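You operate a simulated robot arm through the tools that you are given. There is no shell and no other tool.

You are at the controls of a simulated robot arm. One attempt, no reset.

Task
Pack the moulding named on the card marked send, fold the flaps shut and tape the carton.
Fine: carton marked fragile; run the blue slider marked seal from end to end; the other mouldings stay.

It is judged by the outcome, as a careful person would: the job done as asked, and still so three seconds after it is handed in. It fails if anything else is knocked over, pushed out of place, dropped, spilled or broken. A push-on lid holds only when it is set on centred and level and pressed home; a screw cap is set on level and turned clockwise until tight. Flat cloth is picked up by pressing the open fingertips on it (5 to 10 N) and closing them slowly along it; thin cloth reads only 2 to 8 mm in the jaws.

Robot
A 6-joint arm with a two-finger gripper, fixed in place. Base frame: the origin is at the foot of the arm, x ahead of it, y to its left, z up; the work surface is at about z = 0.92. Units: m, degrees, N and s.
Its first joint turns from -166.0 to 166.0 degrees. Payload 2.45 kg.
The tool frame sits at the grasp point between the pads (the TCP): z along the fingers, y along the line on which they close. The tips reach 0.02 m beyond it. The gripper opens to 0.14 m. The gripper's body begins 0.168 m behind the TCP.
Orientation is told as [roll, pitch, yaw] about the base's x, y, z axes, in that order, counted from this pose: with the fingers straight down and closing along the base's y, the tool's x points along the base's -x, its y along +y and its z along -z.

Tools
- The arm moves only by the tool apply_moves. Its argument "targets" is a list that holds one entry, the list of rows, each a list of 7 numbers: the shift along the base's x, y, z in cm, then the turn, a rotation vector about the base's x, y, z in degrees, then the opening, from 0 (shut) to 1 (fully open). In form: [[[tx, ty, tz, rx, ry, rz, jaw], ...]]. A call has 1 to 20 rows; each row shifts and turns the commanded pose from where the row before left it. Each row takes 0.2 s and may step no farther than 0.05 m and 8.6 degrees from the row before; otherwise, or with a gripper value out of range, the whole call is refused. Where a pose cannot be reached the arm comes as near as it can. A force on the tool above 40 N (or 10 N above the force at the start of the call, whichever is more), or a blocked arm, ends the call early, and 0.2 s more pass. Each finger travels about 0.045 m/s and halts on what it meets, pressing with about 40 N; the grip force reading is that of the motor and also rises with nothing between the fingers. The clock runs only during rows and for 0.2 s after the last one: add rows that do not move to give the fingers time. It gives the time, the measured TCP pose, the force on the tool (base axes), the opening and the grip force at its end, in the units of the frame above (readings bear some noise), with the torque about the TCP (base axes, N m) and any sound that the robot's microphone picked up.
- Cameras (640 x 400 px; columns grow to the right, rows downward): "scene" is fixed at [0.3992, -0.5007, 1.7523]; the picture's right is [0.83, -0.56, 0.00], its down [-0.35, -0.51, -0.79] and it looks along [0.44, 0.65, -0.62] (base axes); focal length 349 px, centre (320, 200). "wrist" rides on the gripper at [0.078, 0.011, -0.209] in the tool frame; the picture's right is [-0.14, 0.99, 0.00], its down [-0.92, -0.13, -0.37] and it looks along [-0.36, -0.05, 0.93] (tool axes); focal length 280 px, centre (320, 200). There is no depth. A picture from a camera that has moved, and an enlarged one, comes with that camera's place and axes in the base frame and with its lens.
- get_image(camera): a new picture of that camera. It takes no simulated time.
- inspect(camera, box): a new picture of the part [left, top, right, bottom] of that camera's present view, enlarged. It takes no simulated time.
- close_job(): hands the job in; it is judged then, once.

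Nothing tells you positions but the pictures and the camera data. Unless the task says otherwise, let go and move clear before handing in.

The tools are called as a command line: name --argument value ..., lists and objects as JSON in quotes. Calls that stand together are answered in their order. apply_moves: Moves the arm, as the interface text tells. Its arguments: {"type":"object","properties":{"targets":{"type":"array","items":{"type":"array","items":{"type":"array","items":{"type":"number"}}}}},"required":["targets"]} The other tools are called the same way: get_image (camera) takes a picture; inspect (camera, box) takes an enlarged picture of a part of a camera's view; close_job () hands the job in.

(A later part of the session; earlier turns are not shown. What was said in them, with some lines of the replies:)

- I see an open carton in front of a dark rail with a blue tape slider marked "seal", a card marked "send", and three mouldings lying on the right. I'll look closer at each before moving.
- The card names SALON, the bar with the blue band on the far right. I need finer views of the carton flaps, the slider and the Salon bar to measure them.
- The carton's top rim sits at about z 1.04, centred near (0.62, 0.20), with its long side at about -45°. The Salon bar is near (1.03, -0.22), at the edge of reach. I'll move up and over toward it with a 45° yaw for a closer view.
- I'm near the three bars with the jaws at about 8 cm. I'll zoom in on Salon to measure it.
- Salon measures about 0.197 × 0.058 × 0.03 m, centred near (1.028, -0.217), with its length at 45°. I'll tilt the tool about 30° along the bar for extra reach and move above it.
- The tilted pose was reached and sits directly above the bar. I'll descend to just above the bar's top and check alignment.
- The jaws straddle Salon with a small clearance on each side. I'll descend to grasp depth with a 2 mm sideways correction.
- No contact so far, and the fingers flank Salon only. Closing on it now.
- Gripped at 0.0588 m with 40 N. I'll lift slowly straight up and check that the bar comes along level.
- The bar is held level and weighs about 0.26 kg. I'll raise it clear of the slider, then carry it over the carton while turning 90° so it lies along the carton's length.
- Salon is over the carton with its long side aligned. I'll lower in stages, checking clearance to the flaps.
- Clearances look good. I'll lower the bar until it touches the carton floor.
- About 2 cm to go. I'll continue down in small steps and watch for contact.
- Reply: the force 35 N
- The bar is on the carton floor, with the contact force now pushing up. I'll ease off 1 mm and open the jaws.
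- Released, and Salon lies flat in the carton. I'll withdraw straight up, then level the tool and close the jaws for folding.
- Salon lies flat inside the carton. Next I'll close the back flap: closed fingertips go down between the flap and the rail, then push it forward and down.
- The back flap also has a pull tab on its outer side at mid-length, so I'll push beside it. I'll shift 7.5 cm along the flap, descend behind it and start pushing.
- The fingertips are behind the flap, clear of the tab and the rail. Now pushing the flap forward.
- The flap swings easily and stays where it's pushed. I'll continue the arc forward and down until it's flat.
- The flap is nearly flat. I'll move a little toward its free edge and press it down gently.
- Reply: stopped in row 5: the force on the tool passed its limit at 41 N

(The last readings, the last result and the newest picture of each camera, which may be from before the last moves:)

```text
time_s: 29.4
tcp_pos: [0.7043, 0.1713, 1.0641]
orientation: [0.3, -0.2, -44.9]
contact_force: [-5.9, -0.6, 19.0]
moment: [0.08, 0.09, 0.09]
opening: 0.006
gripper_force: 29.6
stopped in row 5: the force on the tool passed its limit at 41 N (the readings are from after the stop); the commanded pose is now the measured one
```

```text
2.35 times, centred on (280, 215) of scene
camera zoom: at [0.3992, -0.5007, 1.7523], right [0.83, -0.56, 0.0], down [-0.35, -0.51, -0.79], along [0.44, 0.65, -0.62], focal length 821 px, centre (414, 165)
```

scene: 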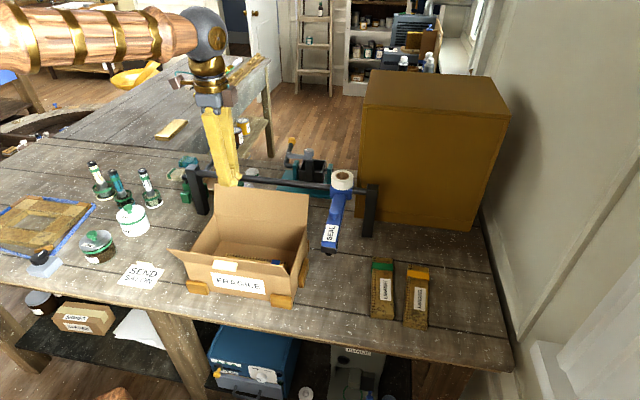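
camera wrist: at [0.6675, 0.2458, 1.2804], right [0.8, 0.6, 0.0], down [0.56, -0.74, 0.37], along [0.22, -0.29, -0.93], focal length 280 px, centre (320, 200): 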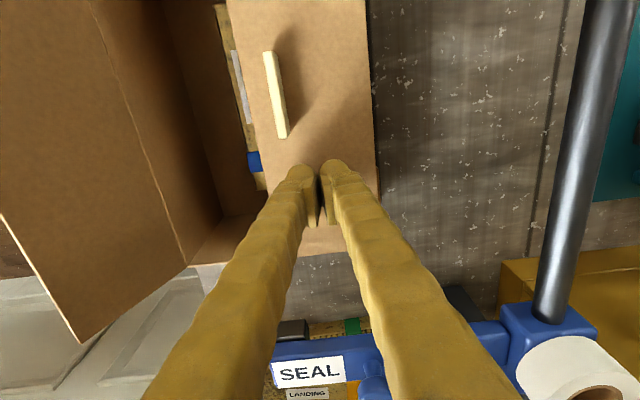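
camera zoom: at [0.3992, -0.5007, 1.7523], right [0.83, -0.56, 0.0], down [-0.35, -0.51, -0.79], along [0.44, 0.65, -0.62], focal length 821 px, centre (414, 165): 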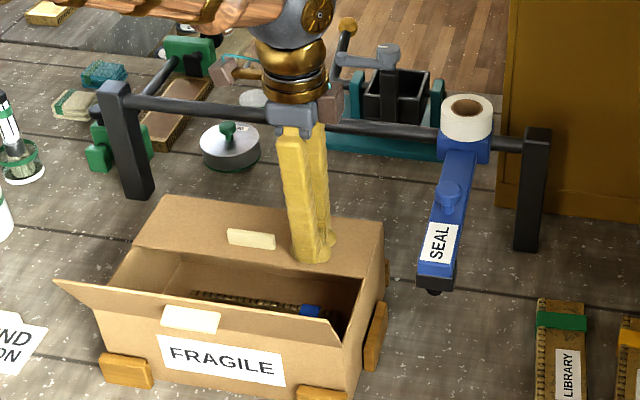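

The flap hit its stop at tip height 1.044, so it's closed. I'll lift off and check that it stays shut.

apply_moves --targets '[[[0, 0, 1.0, 0, 0, 0, 0], [0, 0, 3.0, 0, 0, 0, 0], [0, 0, 4.0, 0, 0, 0, 0], [0, 0, 4.0, 0, 0, 0, 0], [0, 0, 4.0, 0, 0, 0, 0], [0, 0, 0, 0, 0, 0, 0]]]'

inspect --camera "scene" --box '[180, 130, 380, 300]'

get_image --camera "wrist"

```text
time_s: 30.8
tcp_pos: [0.7054, 0.1721, 1.2219]
orientation: [0.2, -0.2, -44.9]
contact_force: [0.1, -0.7, 0.2]
moment: [0.02, -0.01, -0.02]
opening: 0.0003
gripper_force: 29.7
```

```text
2.35 times, centred on (280, 215) of scene
camera zoom: at [0.3992, -0.5007, 1.7523], right [0.83, -0.56, 0.0], down [-0.35, -0.51, -0.79], along [0.44, 0.65, -0.62], focal length 821 px, centre (414, 165)
```

zoom: 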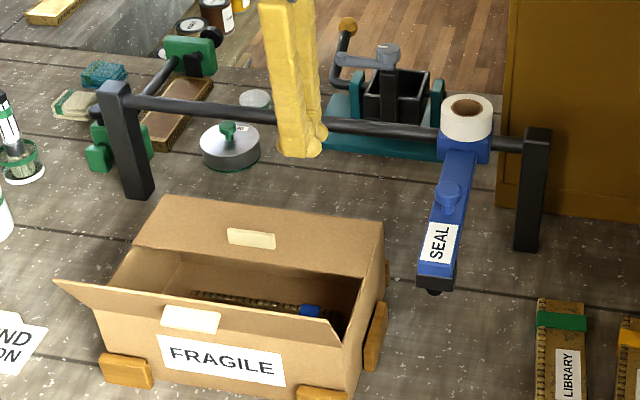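

```text
taken
camera wrist: at [0.6568, 0.2357, 1.4301], right [0.8, 0.6, 0.0], down [0.56, -0.74, 0.37], along [0.23, -0.29, -0.93], focal length 280 px, centre (320, 200)
```

wrist: 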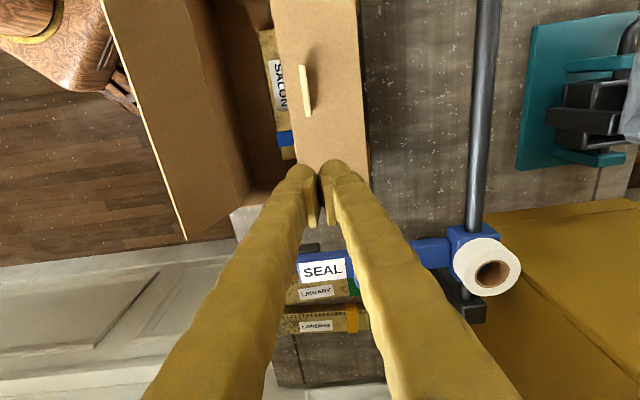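

The back flap stays shut. Next is the front flap: I'll move in front of it, beside its tab, and lower the fingertips.

apply_moves --targets '[[[-2.66, -2.66, 0, 0, 0, 0, 0], [-2.66, -2.66, 0, 0, 0, 0, 0], [-2.66, -2.66, 0, 0, 0, 0, 0], [-2.66, -2.66, 0, 0, 0, 0, 0], [-2.66, -2.66, 0, 0, 0, 0, 0], [-2.66, -2.66, 0, 0, 0, 0, 0], [0, 0, -4, 0, 0, 0, 0], [0, 0, -4, 0, 0, 0, 0], [0, 0, -3.5, 0, 0, 0, 0], [0, 0, 0, 0, 0, 0, 0]]]'

inspect --camera "scene" --box '[160, 130, 400, 310]'

get_image --camera "wrist"

```text
time_s: 33.0
tcp_pos: [0.5448, 0.0122, 1.1078]
orientation: [0.3, -0.3, -45.0]
contact_force: [-0.2, 0.4, 0.5]
moment: [0.0, 0.02, 0.02]
opening: 0.0
gripper_force: 29.4
```

```text
2.22 times, centred on (280, 220) of scene
camera zoom: at [0.3992, -0.5007, 1.7523], right [0.83, -0.56, 0.0], down [-0.35, -0.51, -0.79], along [0.44, 0.65, -0.62], focal length 776 px, centre (409, 156)
```

zoom: 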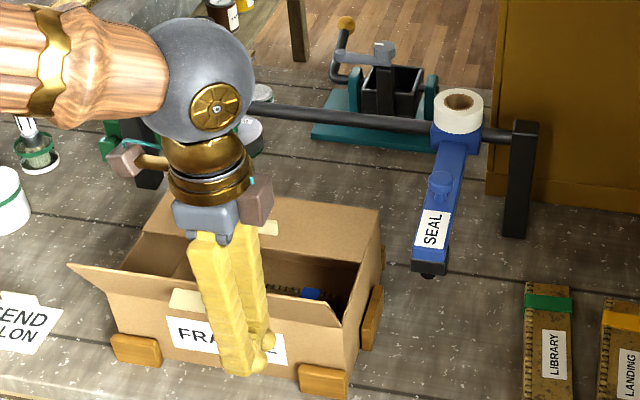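

```text
taken
camera wrist: at [0.4965, 0.0747, 1.3156], right [0.8, 0.6, 0.0], down [0.56, -0.74, 0.37], along [0.23, -0.29, -0.93], focal length 280 px, centre (320, 200)
```

wrist: 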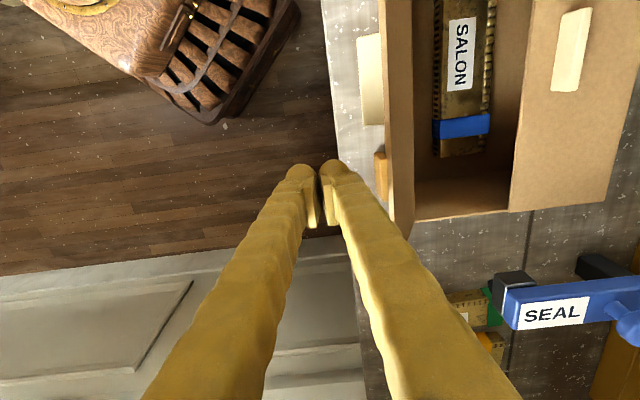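

The fingertips are in front of the front flap, clear of the tab. Pushing it back toward the carton.

apply_moves --targets '[[[0.65, 0.65, 0, 0, 0, 0, 0], [0.7, 0.7, 0, 0, 0, 0, 0], [1.0, 1.0, 0, 0, 0, 0, 0], [1.0, 1.0, 0, 0, 0, 0, 0], [1.0, 1.0, 0, 0, 0, 0, 0], [1.0, 1.0, 0, 0, 0, 0, 0], [1.0, 1.0, 0, 0, 0, 0, 0], [0, 0, 0, 0, 0, 0, 0]]]'

inspect --camera "scene" --box '[160, 130, 400, 310]'

get_image --camera "wrist"

```text
time_s: 34.8
tcp_pos: [0.608, 0.0739, 1.1083]
orientation: [0.4, -0.2, -44.9]
contact_force: [0.1, 0.3, -0.4]
moment: [0.02, -0.03, 0.03]
opening: 0.0
gripper_force: 29.2
```

```text
2.22 times, centred on (280, 220) of scene
camera zoom: at [0.3992, -0.5007, 1.7523], right [0.83, -0.56, 0.0], down [-0.35, -0.51, -0.79], along [0.44, 0.65, -0.62], focal length 776 px, centre (409, 156)
```

zoom: 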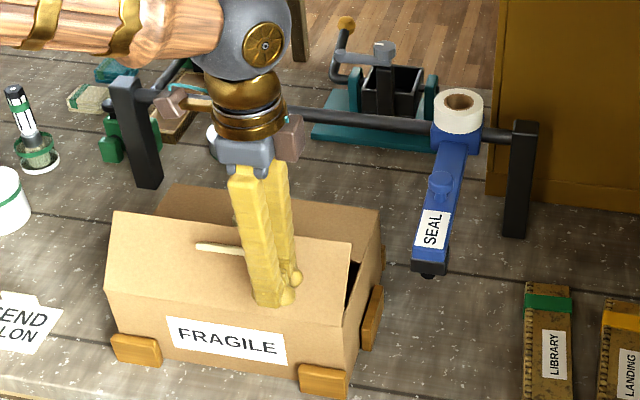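

```text
taken
camera wrist: at [0.5607, 0.1373, 1.3156], right [0.8, 0.6, 0.0], down [0.56, -0.74, 0.37], along [0.23, -0.29, -0.93], focal length 280 px, centre (320, 200)
```

wrist: 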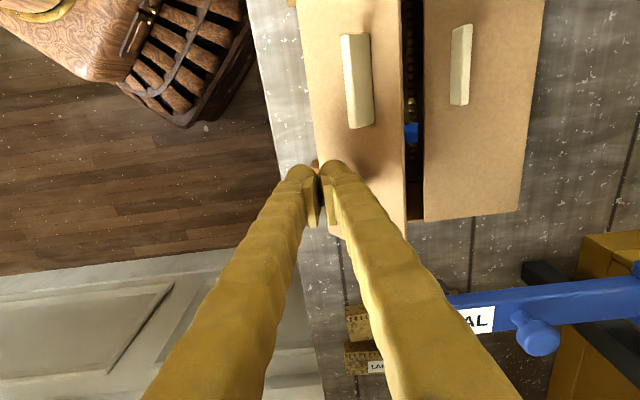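

The front flap is leaning in and the back one still holds. I'll continue the arc over and down.

apply_moves --targets '[[[1.0, 1.0, 0, 0, 0, 0, 0], [1.0, 1.0, -0.5, 0, 0, 0, 0], [0.7, 0.7, -1.0, 0, 0, 0, 0], [0.3, 0.3, -1.0, 0, 0, 0, 0], [0, 0, -0.8, 0, 0, 0, 0], [0.4, 0.4, -0.3, 0, 0, 0, 0], [0.7, 0.7, -0.2, 0, 0, 0, 0], [0, 0, -0.2, 0, 0, 0, 0], [0, 0, 0, 0, 0, 0, 0]]]'

inspect --camera "scene" --box '[160, 130, 400, 310]'

get_image --camera "wrist"

```text
time_s: 36.8
tcp_pos: [0.65, 0.117, 1.0684]
orientation: [0.3, -0.2, -44.8]
contact_force: [0.4, 0.3, 0.4]
moment: [0.0, 0.0, -0.02]
opening: 0.0
gripper_force: 29.4
```

```text
2.22 times, centred on (280, 220) of scene
camera zoom: at [0.3992, -0.5007, 1.7523], right [0.83, -0.56, 0.0], down [-0.35, -0.51, -0.79], along [0.44, 0.65, -0.62], focal length 776 px, centre (409, 156)
```

zoom: 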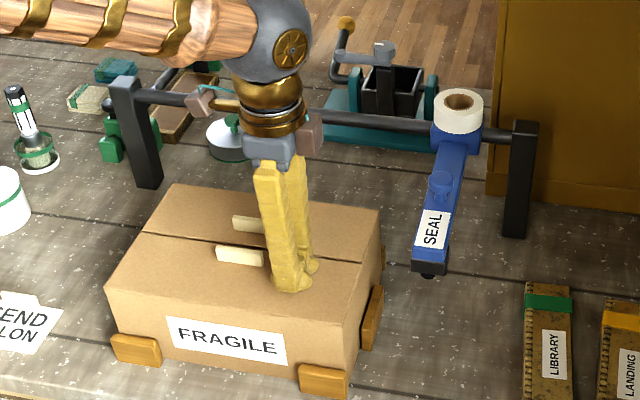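

```text
taken
camera wrist: at [0.6012, 0.1805, 1.2757], right [0.8, 0.6, 0.0], down [0.56, -0.74, 0.37], along [0.23, -0.29, -0.93], focal length 280 px, centre (320, 200)
```

wrist: 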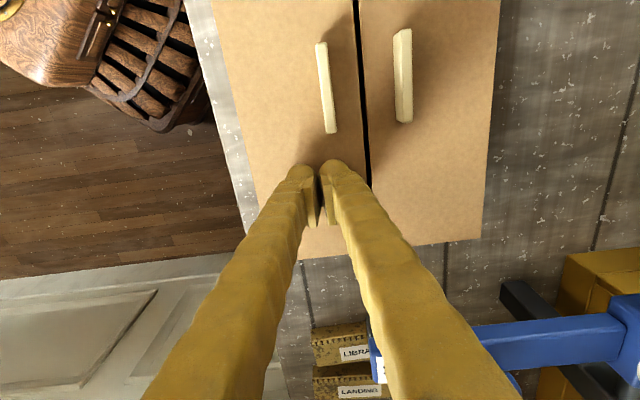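

Both flaps are almost flush. A few gentle millimetres more on the front flap.

apply_moves --targets '[[[0, 0, -0.15, 0, 0, 0, 0], [0, 0, -0.15, 0, 0, 0, 0], [0, 0, -0.1, 0, 0, 0, 0], [0, 0, 0, 0, 0, 0, 0]]]'

```text
time_s: 37.8
tcp_pos: [0.6498, 0.1166, 1.0652]
orientation: [0.4, -0.2, -44.8]
contact_force: [-4.6, -1.1, 10.3]
moment: [-0.03, 0.1, -0.05]
opening: 0.006
gripper_force: 29.2
```

apply_moves --targets '[[[0, 0, -0.08, 0, 0, 0, 0], [0, 0, 0, 0, 0, 0, 0], [0, 0, 1.0, 0, 0, 0, 0], [0, 0, 3.0, 0, 0, 0, 0], [0, 0, 4.0, 0, 0, 0, 0], [0, 0, 4.0, 0, 0, 0, 0], [0, 0, 4.0, 0, 0, 0, 0], [0, 0, 0, 0, 0, 0, 0]]]'

inspect --camera "scene" --box '[160, 130, 400, 310]'

get_image --camera "wrist"

```text
time_s: 39.5
tcp_pos: [0.651, 0.1155, 1.2202]
orientation: [0.2, -0.2, -44.9]
contact_force: [0.5, 0.1, -0.9]
moment: [-0.03, -0.01, 0.0]
opening: 0.0
gripper_force: 29.8
```

```text
2.22 times, centred on (280, 220) of scene
camera zoom: at [0.3992, -0.5007, 1.7523], right [0.83, -0.56, 0.0], down [-0.35, -0.51, -0.79], along [0.44, 0.65, -0.62], focal length 776 px, centre (409, 156)
```

zoom: 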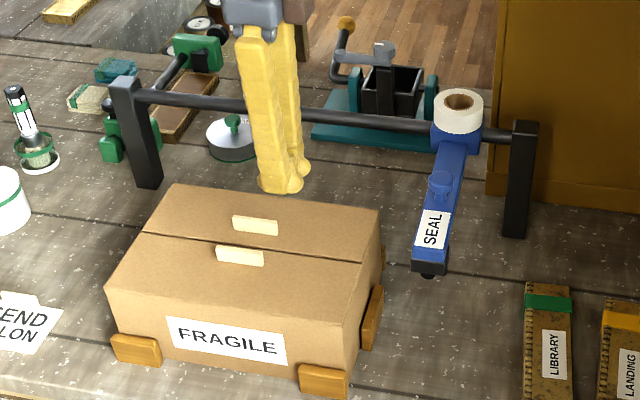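

```text
taken
camera wrist: at [0.6032, 0.1791, 1.4293], right [0.8, 0.6, 0.0], down [0.56, -0.74, 0.37], along [0.23, -0.29, -0.93], focal length 280 px, centre (320, 200)
```

wrist: 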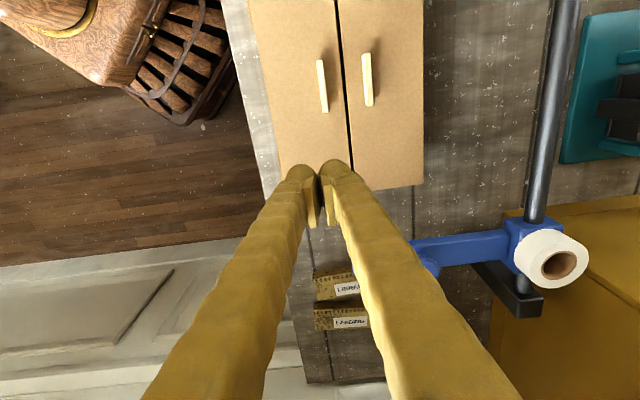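

Both flaps stay closed. Now I'll examine the slider, its knob and its tip relative to the tabs before moving it.

inspect --camera "scene" --box '[300, 160, 396, 256]'

inspect --camera "scene" --box '[200, 205, 310, 275]'

```text
4.17 times, centred on (348, 208) of scene
camera zoom: at [0.3992, -0.5007, 1.7523], right [0.83, -0.56, 0.0], down [-0.35, -0.51, -0.79], along [0.44, 0.65, -0.62], focal length 1454 px, centre (203, 167)
```

zoom: 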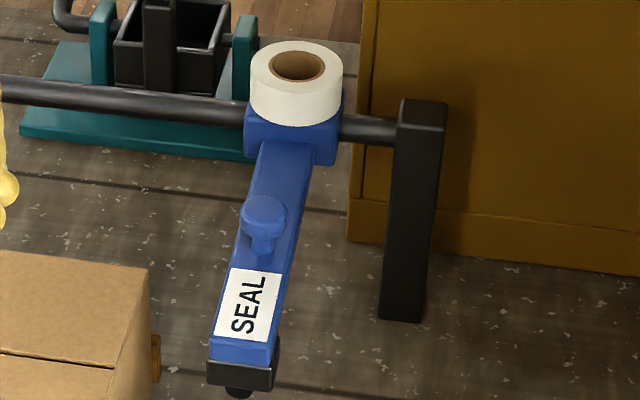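

```text
5.71 times, centred on (255, 240) of scene
camera zoom: at [0.3992, -0.5007, 1.7523], right [0.83, -0.56, 0.0], down [-0.35, -0.51, -0.79], along [0.44, 0.65, -0.62], focal length 1994 px, centre (691, -29)
```

zoom: 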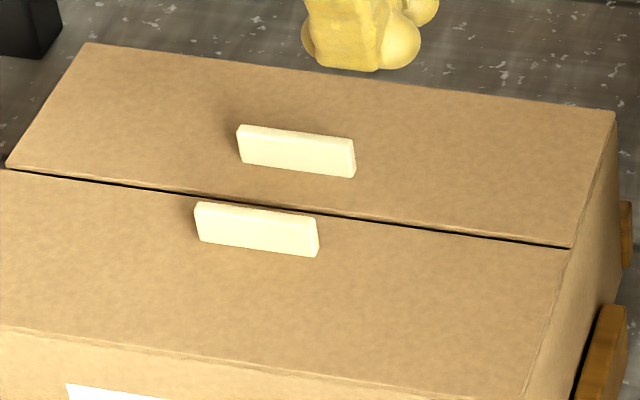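

The knob on the slider is about 3 cm wide, near (0.842, 0.086), with its top at z ≈ 1.13. I'll go above it with the jaws set to close along the rail so they cage the knob.

apply_moves --targets '[[[0, 0, 3.0, 0, 0, 7.5, 0], [1.74, -0.27, 2.0, 0, 0, 7.5, 0], [1.74, -0.27, 0, 0, 0, 7.5, 0], [1.74, -0.27, 0, 0, 0, 7.5, 0], [1.74, -0.27, 0, 0, 0, 7.5, 0.1], [1.74, -0.27, 0, 0, 0, 7.5, 0.2], [1.74, -0.27, 0, 0, 0, 7.5, 0.3], [1.74, -0.27, 0, 0, 0, 7.5, 0.4], [1.74, -0.27, 0, 0, 0, 7.5, 0.45], [1.74, -0.27, 0, 0, 0, 7.5, 0.45], [1.74, -0.27, 0, 0, 0, 7.5, 0.45], [1.74, -0.27, 0, 0, 0, 7.5, 0.45], [0, 0, 0, 0, 0, 0, 0.45]]]'

get_image --camera "wrist"

get_image --camera "scene"

```text
time_s: 42.4
tcp_pos: [0.84, 0.0865, 1.2717]
orientation: [0.2, -0.2, 45.0]
contact_force: [0.0, -0.5, -0.6]
moment: [0.0, 0.0, -0.03]
opening: 0.0629
gripper_force: 0.0
```

```text
taken
camera wrist: at [0.7792, 0.0376, 1.4807], right [-0.6, 0.8, 0.0], down [0.74, 0.56, 0.37], along [0.29, 0.23, -0.93], focal length 280 px, centre (320, 200)
```

wrist: 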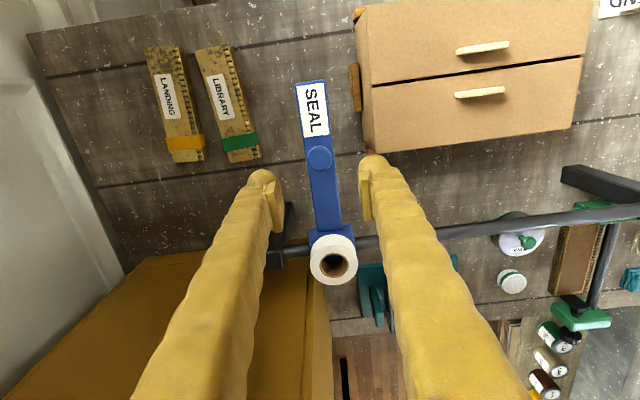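

```text
taken
```

scene: 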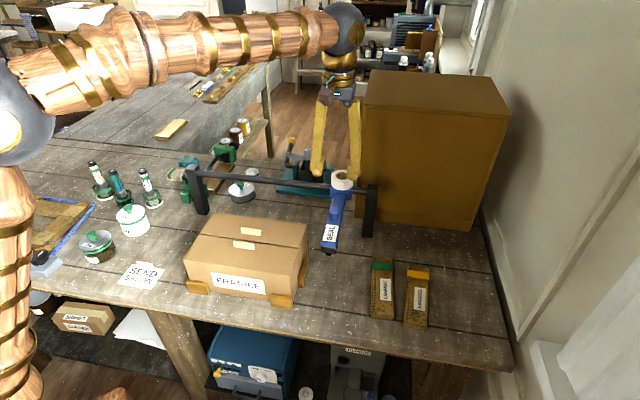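

The knob is almost exactly under the TCP. I'll correct by 3 mm and lower to straddle the cap.

apply_moves --targets '[[[0.34, -0.17, -4.0, 0, 0, 0, 0.45], [0, 0, -4.0, 0, 0, 0, 0.45], [0, 0, -4.0, 0, 0, 0, 0.45], [0, 0, -1.8, 0, 0, 0, 0.45], [0, 0, -0.8, 0, 0, 0, 0.45], [0, 0, 0, 0, 0, 0, 0.45]]]'

get_image --camera "wrist"

inspect --camera "scene" --box '[290, 140, 400, 260]'

```text
time_s: 43.8
tcp_pos: [0.844, 0.084, 1.1266]
orientation: [0.3, -0.2, 45.1]
contact_force: [0.0, -0.8, 0.2]
moment: [0.03, 0.02, 0.04]
opening: 0.063
gripper_force: 0.1
```

```text
taken
camera wrist: at [0.7824, 0.0356, 1.3345], right [-0.6, 0.8, 0.0], down [0.74, 0.56, 0.37], along [0.29, 0.23, -0.93], focal length 280 px, centre (320, 200)
```

wrist: 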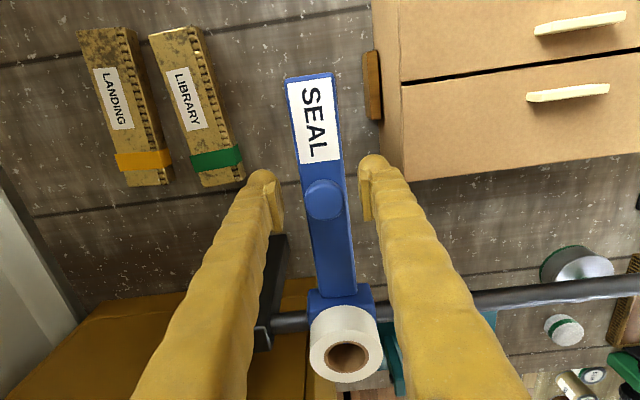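

```text
3.33 times, centred on (345, 200) of scene
camera zoom: at [0.3992, -0.5007, 1.7523], right [0.83, -0.56, 0.0], down [-0.35, -0.51, -0.79], along [0.44, 0.65, -0.62], focal length 1163 px, centre (237, 200)
```

zoom: 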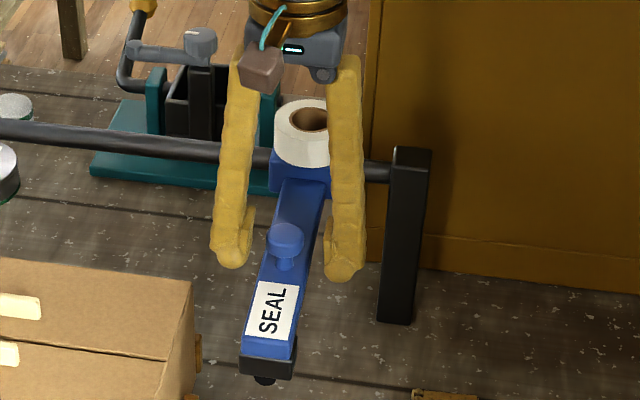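

The fingers straddle the knob cleanly. I'll close on it.

apply_moves --targets '[[[0, 0, 0, 0, 0, 0, 0.35], [0, 0, 0, 0, 0, 0, 0.25], [0, 0, 0, 0, 0, 0, 0.18], [0, 0, 0, 0, 0, 0, 0.18], [0, 0, 0, 0, 0, 0, 0.18]]]'

inspect --camera "scene" --box '[290, 140, 400, 260]'

```text
time_s: 45.0
tcp_pos: [0.844, 0.0841, 1.1273]
orientation: [0.4, -0.2, 45.1]
contact_force: [-10.2, 8.2, -1.1]
moment: [-0.01, 0.05, 0.04]
opening: 0.0339
gripper_force: 6.4
```

```text
3.33 times, centred on (345, 200) of scene
camera zoom: at [0.3992, -0.5007, 1.7523], right [0.83, -0.56, 0.0], down [-0.35, -0.51, -0.79], along [0.44, 0.65, -0.62], focal length 1163 px, centre (237, 200)
```

zoom: 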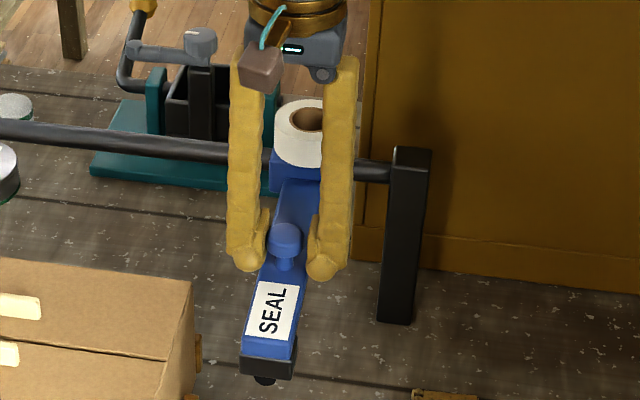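

apply_moves --targets '[[[0, 0, 0, 0, 0, 0, 0.18], [0, 0, 0, 0, 0, 0, 0.18], [0, 0, 0, 0, 0, 0, 0.18]]]'

```text
time_s: 45.8
tcp_pos: [0.8452, 0.0847, 1.1269]
orientation: [0.3, -0.1, 45.0]
contact_force: [-9.9, 8.5, -2.8]
moment: [0.02, 0.02, 0.07]
opening: 0.0339
gripper_force: 7.0
```

One finger is already pushing the knob toward the right end with about 13 N and it isn't moving, so it may be at its right stop. I'll nudge slightly right to confirm.

apply_moves --targets '[[[0.15, -0.15, 0, 0, 0, 0, 0.18], [0.1, -0.1, 0, 0, 0, 0, 0.18], [0, 0, 0, 0, 0, 0, 0.18]]]'

inspect --camera "scene" --box '[290, 140, 400, 260]'

```text
time_s: 46.5
tcp_pos: [0.8465, 0.0813, 1.1271]
orientation: [0.2, -0.1, 45.2]
contact_force: [-20.7, 14.0, -2.3]
moment: [-0.01, 0.04, 0.18]
opening: 0.041
gripper_force: 11.9
```

```text
3.33 times, centred on (345, 200) of scene
camera zoom: at [0.3992, -0.5007, 1.7523], right [0.83, -0.56, 0.0], down [-0.35, -0.51, -0.79], along [0.44, 0.65, -0.62], focal length 1163 px, centre (237, 200)
```

zoom: 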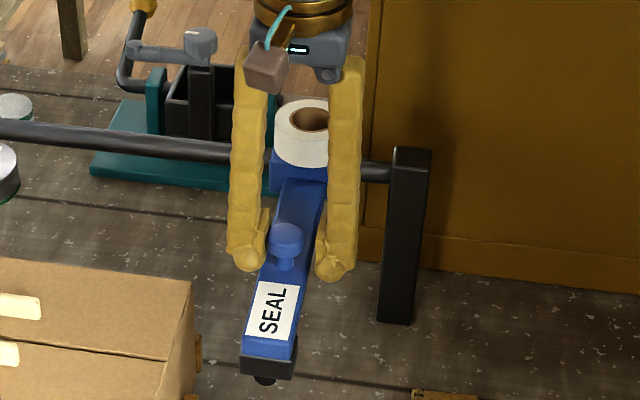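

The slider didn't move under 25 N, so it is at its right stop. I'll recentre on the knob, grip it, and start the run to the left.

apply_moves --targets '[[[-0.5, 0.5, 0, 0, 0, 0, 0.18], [-0.1, 0.1, 0, 0, 0, 0, 0.12], [0, 0, 0, 0, 0, 0, 0.12], [0, 0, 0, 0, 0, 0, 0.12], [0, 0, 0, 0, 0, 0, 0.12]]]'

```text
time_s: 47.8
tcp_pos: [0.8418, 0.0885, 1.1269]
orientation: [0.3, -0.2, 45.0]
contact_force: [2.5, 2.0, 1.1]
moment: [0.07, -0.05, 0.0]
opening: 0.0277
gripper_force: 45.3
```

The knob is firmly gripped at 0.0277 m with low side forces. Starting the slide to the left.

apply_moves --targets '[[[-0.5, 0.5, 0, 0, 0, 0, 0.12], [-1.0, 1.0, 0, 0, 0, 0, 0.12], [-1.2, 1.2, 0, 0, 0, 0, 0.12], [-1.2, 1.2, 0, 0, 0, 0, 0.12], [0, 0, 0, 0, 0, 0, 0.12]]]'

inspect --camera "scene" --box '[200, 130, 400, 280]'

get_image --camera "wrist"

```text
time_s: 49.0
tcp_pos: [0.8029, 0.1254, 1.1261]
orientation: [0.3, -0.1, 45.1]
contact_force: [-4.7, -6.0, -17.4]
moment: [-0.05, 0.06, -0.01]
opening: 0.0278
gripper_force: 44.7
```

```text
2.67 times, centred on (300, 205) of scene
camera zoom: at [0.3992, -0.5007, 1.7523], right [0.83, -0.56, 0.0], down [-0.35, -0.51, -0.79], along [0.44, 0.65, -0.62], focal length 931 px, centre (373, 187)
```

zoom: 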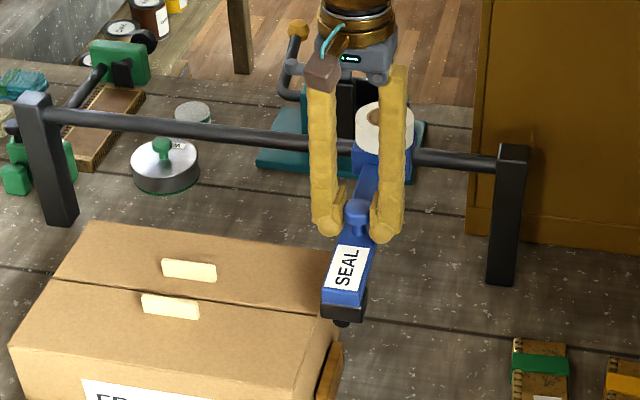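

```text
taken
camera wrist: at [0.7408, 0.0784, 1.335], right [-0.6, 0.8, 0.01], down [0.74, 0.56, 0.37], along [0.29, 0.23, -0.93], focal length 280 px, centre (320, 200)
```

wrist: 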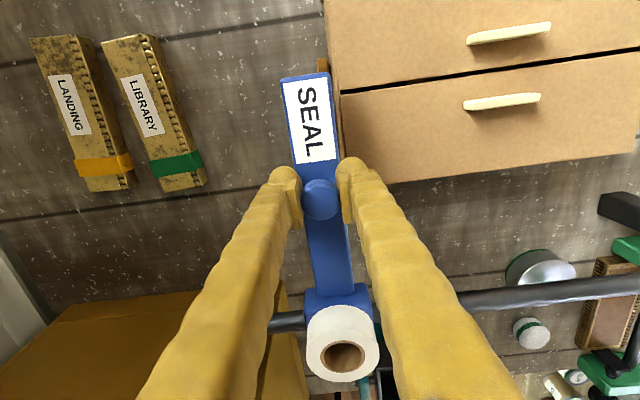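

The slider moves freely. To avoid side-loading it, I'll loosen to a close cage around the knob and push on, watching the roller as it comes onto the carton.

apply_moves --targets '[[[0, 0, 0, 0, 0, 0, 0.24], [0, 0, 0, 0, 0, 0, 0.24], [-0.7, 0.7, 0, 0, 0, 0, 0.24], [-1.0, 1.0, 0, 0, 0, 0, 0.24], [-1.0, 1.0, 0, 0, 0, 0, 0.24], [-1.0, 1.0, 0, 0, 0, 0, 0.24], [0, 0, 0, 0, 0, 0, 0.24]]]'

inspect --camera "scene" --box '[200, 130, 400, 280]'

get_image --camera "wrist"

```text
time_s: 50.5
tcp_pos: [0.7643, 0.1627, 1.1272]
orientation: [0.3, -0.2, 45.1]
contact_force: [1.0, -1.5, 0.6]
moment: [-0.04, 0.0, -0.03]
opening: 0.0341
gripper_force: 0.4
```

```text
2.67 times, centred on (300, 205) of scene
camera zoom: at [0.3992, -0.5007, 1.7523], right [0.83, -0.56, 0.0], down [-0.35, -0.51, -0.79], along [0.44, 0.65, -0.62], focal length 931 px, centre (373, 187)
```

zoom: 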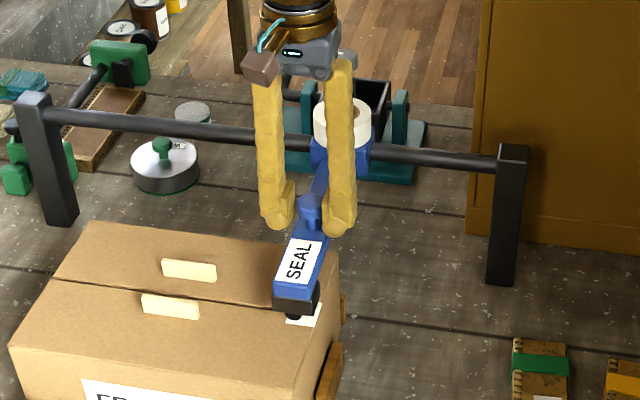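

```text
taken
camera wrist: at [0.7029, 0.1154, 1.3349], right [-0.6, 0.8, 0.0], down [0.74, 0.56, 0.37], along [0.29, 0.23, -0.93], focal length 280 px, centre (320, 200)
```

wrist: 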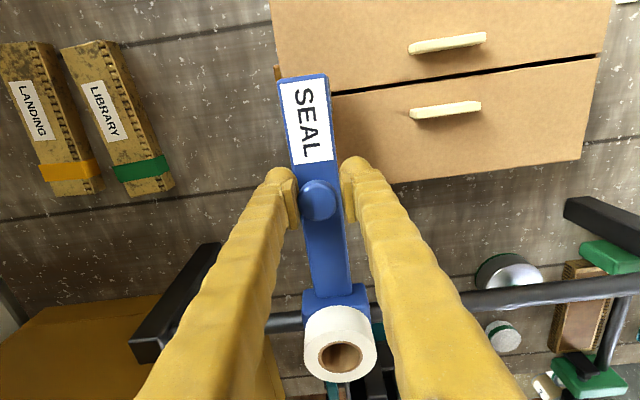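

Tape is being laid on the carton edge with low forces. Continuing left steadily.

apply_moves --targets '[[[-1.0, 1.0, 0, 0, 0, 0, 0.24], [-1.0, 1.0, 0, 0, 0, 0, 0.24], [-1.0, 1.0, 0, 0, 0, 0, 0.24], [-1.0, 1.0, 0, 0, 0, 0, 0.24], [-1.0, 1.0, 0, 0, 0, 0, 0.24], [0, 0, 0, 0, 0, 0, 0.24]]]'

inspect --camera "scene" --box '[180, 130, 380, 280]'

get_image --camera "wrist"

```text
time_s: 52.0
tcp_pos: [0.7131, 0.213, 1.1286]
orientation: [0.3, -0.2, 45.1]
contact_force: [0.8, 0.3, -0.2]
moment: [0.01, 0.02, -0.03]
opening: 0.0338
gripper_force: 0.1
```

```text
2.67 times, centred on (280, 205) of scene
camera zoom: at [0.3992, -0.5007, 1.7523], right [0.83, -0.56, 0.0], down [-0.35, -0.51, -0.79], along [0.44, 0.65, -0.62], focal length 931 px, centre (427, 187)
```

zoom: 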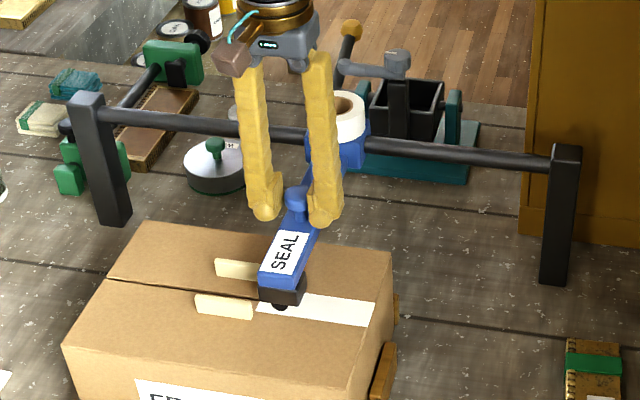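

```text
taken
camera wrist: at [0.6513, 0.1654, 1.3363], right [-0.6, 0.8, 0.0], down [0.74, 0.56, 0.37], along [0.29, 0.23, -0.93], focal length 280 px, centre (320, 200)
```

wrist: 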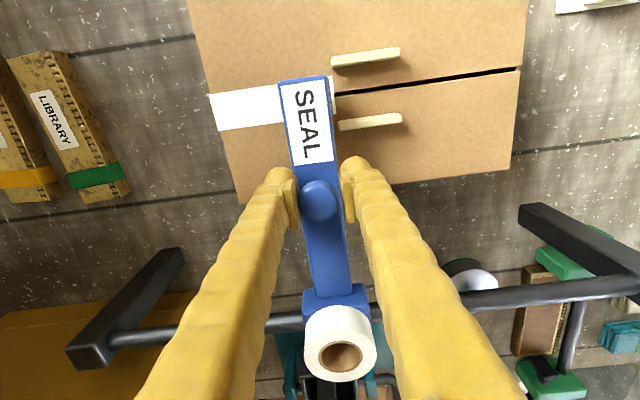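

The arm is now reaching the tabs. I'll advance more slowly and watch the force to check it clears them.

apply_moves --targets '[[[-0.6, 0.6, 0, 0, 0, 0, 0.24], [-0.6, 0.6, 0, 0, 0, 0, 0.24], [-0.6, 0.6, 0, 0, 0, 0, 0.24], [-0.6, 0.6, 0, 0, 0, 0, 0.24], [0, 0, 0, 0, 0, 0, 0.24]]]'

inspect --camera "scene" --box '[180, 150, 340, 280]'

inspect --camera "wrist" --box '[180, 0, 540, 240]'

```text
time_s: 53.1
tcp_pos: [0.6899, 0.2373, 1.1283]
orientation: [0.1, -0.2, 44.9]
contact_force: [0.8, -1.2, 0.8]
moment: [-0.01, -0.03, 0.03]
opening: 0.0344
gripper_force: 0.6
```

```text
3.08 times, centred on (260, 215) of scene
camera zoom: at [0.3992, -0.5007, 1.7523], right [0.83, -0.56, 0.0], down [-0.35, -0.51, -0.79], along [0.44, 0.65, -0.62], focal length 1074 px, centre (505, 154)
```

zoom: 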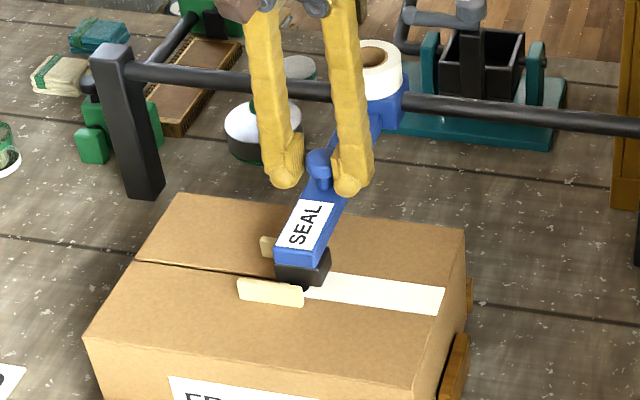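

```text
1.67 times, centred on (360, 120) of wrist
camera zoom: at [0.628, 0.19, 1.3357], right [-0.6, 0.8, 0.0], down [0.74, 0.56, 0.37], along [0.29, 0.23, -0.93], focal length 467 px, centre (253, 333)
```

zoom: 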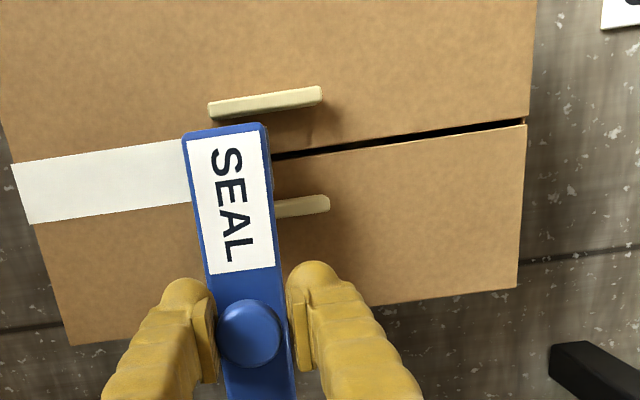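

The arm passes over the back tab without resistance. Continuing the run toward the left end.

apply_moves --targets '[[[-1.0, 1.0, 0, 0, 0, 0, 0.24], [-1.0, 1.0, 0, 0, 0, 0, 0.24], [-1.0, 1.0, 0, 0, 0, 0, 0.24], [-1.0, 1.0, 0, 0, 0, 0, 0.24], [-1.0, 1.0, 0, 0, 0, 0, 0.24], [-1.0, 1.0, 0, 0, 0, 0, 0.24], [-1.0, 1.0, 0, 0, 0, 0, 0.24], [-1.0, 1.0, 0, 0, 0, 0, 0.24], [0, 0, 0, 0, 0, 0, 0.24]]]'

inspect --camera "scene" --box '[150, 130, 350, 280]'

get_image --camera "wrist"

```text
time_s: 55.1
tcp_pos: [0.6094, 0.3181, 1.1256]
orientation: [0.2, -0.1, 45.1]
contact_force: [-0.1, -1.4, -0.8]
moment: [-0.01, 0.03, 0.04]
opening: 0.034
gripper_force: 0.8
```

```text
2.67 times, centred on (250, 205) of scene
camera zoom: at [0.3992, -0.5007, 1.7523], right [0.83, -0.56, 0.0], down [-0.35, -0.51, -0.79], along [0.44, 0.65, -0.62], focal length 931 px, centre (507, 187)
```

zoom: 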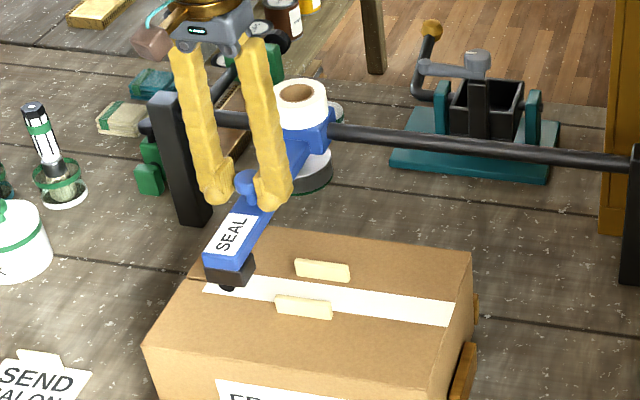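

```text
taken
camera wrist: at [0.5476, 0.27, 1.3348], right [-0.6, 0.8, 0.0], down [0.74, 0.56, 0.37], along [0.29, 0.23, -0.93], focal length 280 px, centre (320, 200)
```

wrist: 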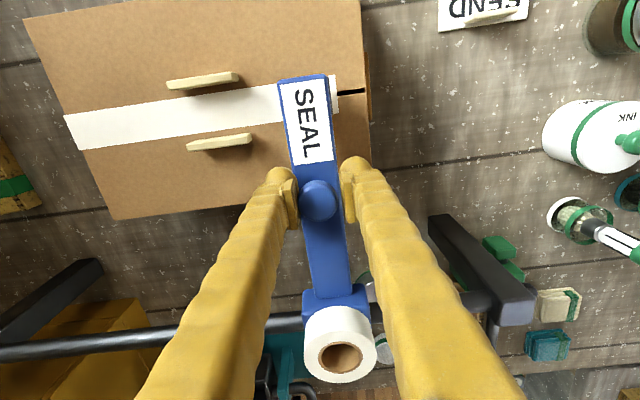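

Nearly at the carton's left edge. I'll continue off the edge until the slider reaches its left stop.

apply_moves --targets '[[[-1.0, 1.0, 0, 0, 0, 0, 0.24], [-1.0, 1.0, 0, 0, 0, 0, 0.24], [-1.0, 1.0, 0, 0, 0, 0, 0.24], [-0.7, 0.7, 0, 0, 0, 0, 0.24], [-0.7, 0.7, 0, 0, 0, 0, 0.24], [-0.7, 0.7, 0, 0, 0, 0, 0.24], [0, 0, 0, 0, 0, 0, 0.24]]]'

inspect --camera "scene" --box '[130, 130, 330, 280]'

get_image --camera "wrist"

```text
time_s: 56.8
tcp_pos: [0.561, 0.3691, 1.127]
orientation: [0.3, -0.2, 45.1]
contact_force: [0.4, -0.6, -0.2]
moment: [-0.03, 0.02, 0.0]
opening: 0.0345
gripper_force: 0.2
```

```text
2.67 times, centred on (230, 205) of scene
camera zoom: at [0.3992, -0.5007, 1.7523], right [0.83, -0.56, 0.0], down [-0.35, -0.51, -0.79], along [0.44, 0.65, -0.62], focal length 931 px, centre (560, 187)
```

zoom: 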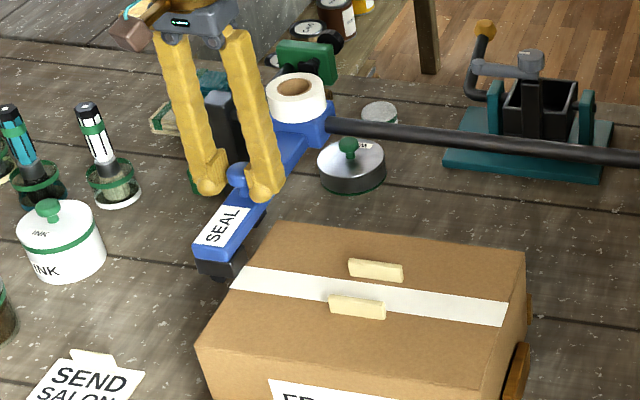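

```text
taken
camera wrist: at [0.498, 0.3213, 1.3352], right [-0.6, 0.8, 0.0], down [0.74, 0.56, 0.37], along [0.29, 0.23, -0.93], focal length 280 px, centre (320, 200)
```

wrist: 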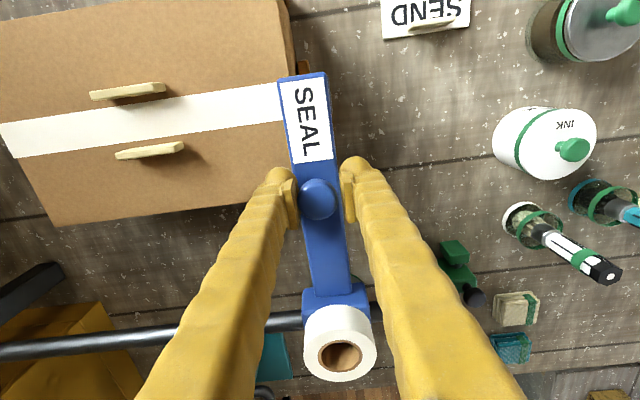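

The tape covers the whole seam and the slider is past the carton's left edge. I'll push on gently until it meets its end stop.

apply_moves --targets '[[[-0.6, 0.6, 0, 0, 0, 0, 0.24], [-0.6, 0.6, 0, 0, 0, 0, 0.24], [-0.5, 0.5, 0, 0, 0, 0, 0.24], [-0.5, 0.5, 0, 0, 0, 0, 0.24], [0, 0, 0, 0, 0, 0, 0.24]]]'

inspect --camera "scene" --box '[130, 130, 330, 280]'

get_image --camera "wrist"

```text
time_s: 58.0
tcp_pos: [0.5366, 0.393, 1.1282]
orientation: [0.2, -0.2, 45.2]
contact_force: [0.6, -1.0, 0.2]
moment: [0.03, -0.01, -0.02]
opening: 0.0342
gripper_force: 0.2
```

```text
2.67 times, centred on (230, 205) of scene
camera zoom: at [0.3992, -0.5007, 1.7523], right [0.83, -0.56, 0.0], down [-0.35, -0.51, -0.79], along [0.44, 0.65, -0.62], focal length 931 px, centre (560, 187)
```

zoom: 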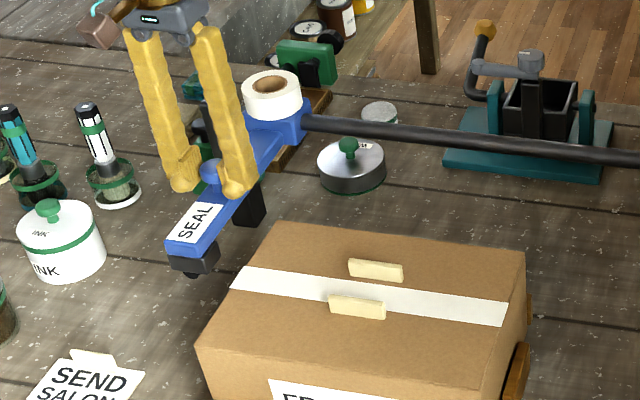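

```text
taken
camera wrist: at [0.4756, 0.3436, 1.3355], right [-0.6, 0.8, 0.0], down [0.74, 0.56, 0.37], along [0.29, 0.23, -0.93], focal length 280 px, centre (320, 200)
```

wrist: 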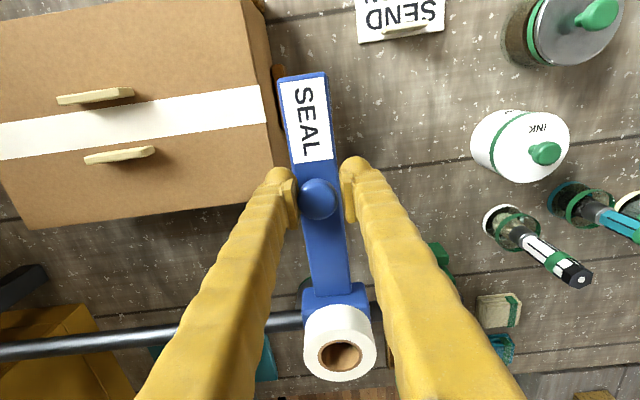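

apply_moves --targets '[[[-0.5, 0.5, 0, 0, 0, 0, 0.24], [-0.5, 0.5, 0, 0, 0, 0, 0.24], [-0.5, 0.5, 0, 0, 0, 0, 0.24], [0, 0, 0, 0, 0, 0, 0.24]]]'

inspect --camera "scene" --box '[130, 130, 330, 280]'

```text
time_s: 59.0
tcp_pos: [0.5227, 0.4049, 1.1283]
orientation: [0.3, -0.2, 45.1]
contact_force: [24.7, -12.8, -5.5]
moment: [0.06, -0.01, 0.12]
opening: 0.051
gripper_force: 12.8
```

```text
2.67 times, centred on (230, 205) of scene
camera zoom: at [0.3992, -0.5007, 1.7523], right [0.83, -0.56, 0.0], down [-0.35, -0.51, -0.79], along [0.44, 0.65, -0.62], focal length 931 px, centre (560, 187)
```

zoom: 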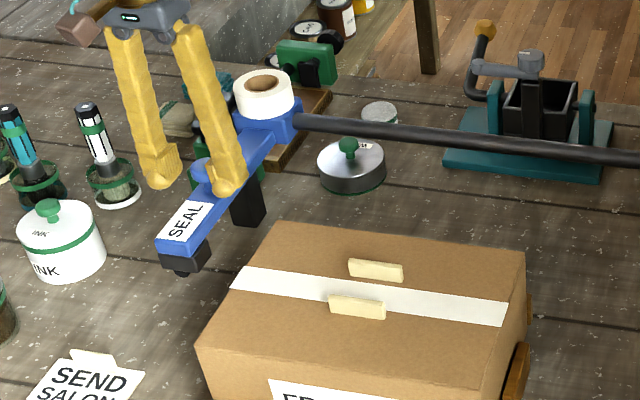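

The slider is at its left stop, resisting with about 28 N. I'll open the jaws and lift straight off the knob.

apply_moves --targets '[[[0.2, -0.2, 0, 0, 0, 0, 0.35], [0, 0, 0, 0, 0, 0, 0.5], [0, 0, 0, 0, 0, 0, 0.5], [0, 0, 2.0, 0, 0, 0, 0.5], [0, 0, 4.0, 0, 0, 0, 0.5], [0, 0, 4.0, 0, 0, 0, 0.5], [0, 0, 4.0, 0, 0, 0, 0.5], [0, 0, 0, 0, 0, 0, 0.5]]]'

get_image --camera "wrist"

get_image --camera "scene"

```text
time_s: 60.8
tcp_pos: [0.5231, 0.4036, 1.2675]
orientation: [0.3, -0.1, 45.0]
contact_force: [0.3, -0.5, 0.0]
moment: [0.02, -0.01, 0.0]
opening: 0.0704
gripper_force: 0.2
```

```text
taken
camera wrist: at [0.4616, 0.3559, 1.4759], right [-0.6, 0.8, 0.0], down [0.74, 0.56, 0.37], along [0.29, 0.23, -0.93], focal length 280 px, centre (320, 200)
```

wrist: 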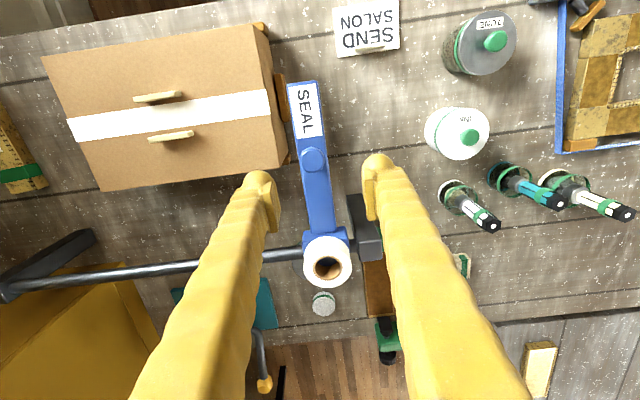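

```text
taken
```

scene: 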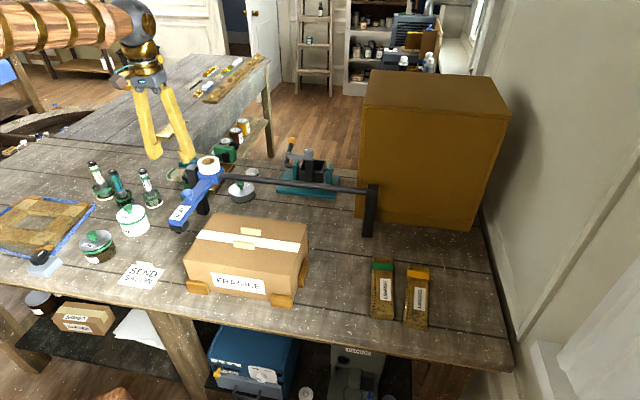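

The tape runs the full seam and the slider rests against the left post. One last close check of the carton, the remaining mouldings and the surroundings before handing in.

inspect --camera "scene" --box '[165, 205, 325, 305]'

inspect --camera "scene" --box '[350, 240, 490, 340]'

inspect --camera "wrist" --box '[30, 10, 350, 210]'

```text
4.00 times, centred on (245, 255) of scene
camera zoom: at [0.3992, -0.5007, 1.7523], right [0.83, -0.56, 0.0], down [-0.35, -0.51, -0.79], along [0.44, 0.65, -0.62], focal length 1396 px, centre (620, -20)
```

zoom: 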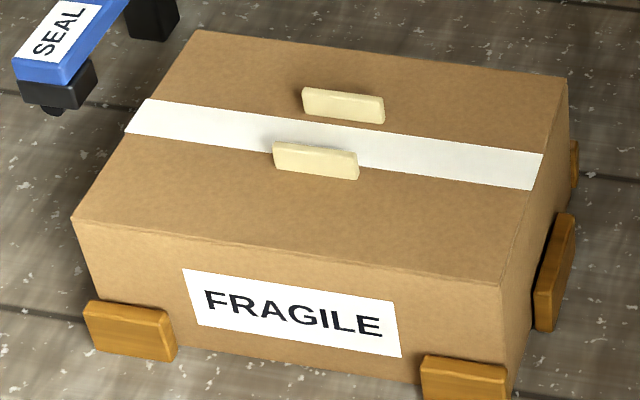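

```text
4.00 times, centred on (420, 290) of scene
camera zoom: at [0.3992, -0.5007, 1.7523], right [0.83, -0.56, 0.0], down [-0.35, -0.51, -0.79], along [0.44, 0.65, -0.62], focal length 1396 px, centre (-80, -160)
```

zoom: 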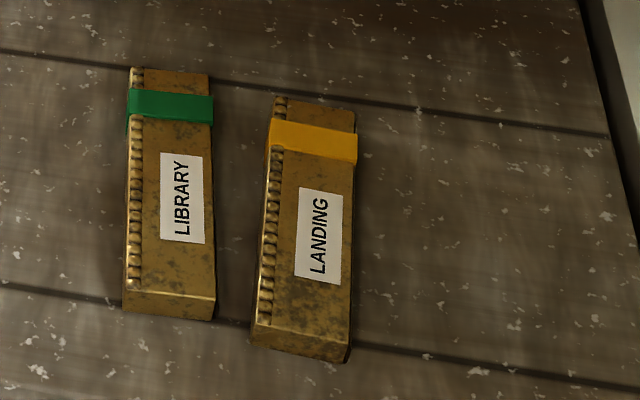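

```text
2.00 times, centred on (190, 110) of wrist
camera zoom: at [0.4616, 0.3559, 1.4759], right [-0.6, 0.8, 0.0], down [0.74, 0.56, 0.37], along [0.29, 0.23, -0.93], focal length 561 px, centre (580, 380)
```

zoom: 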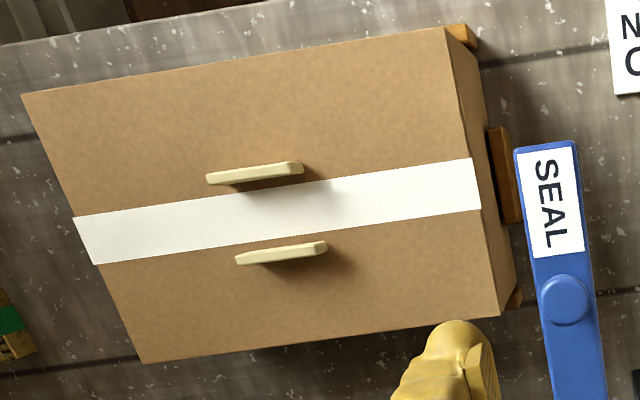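

Everything looks right: Salon is inside, both flaps are flat, and the tape runs edge to edge. The slider is at its left end, Library and Landing haven't moved, and the arm is clear. Handing the job in.

close_job

```text
The job is handed in.
```

The Salon moulding is packed in the carton marked fragile, and the job is handed in. I don't have the judge's result.

- **Packing:** Salon lies flat on the carton floor, lengthwise. I set it down before letting go.
- **Flaps:** I folded the back and front flaps down to their stops, and both stayed flat after I let go.
- **Taping:** I ran the blue seal slider from its right stop to its left stop. The tape covers the whole seam from edge to edge.
- **Everything else:** Library and Landing look unmoved in the final pictures, the carton is still between its blocks, and the arm was clear of everything.

I pressed the back flap a little hard: the force reached 41 N and stopped that move. I saw no damage in the pictures afterwards.
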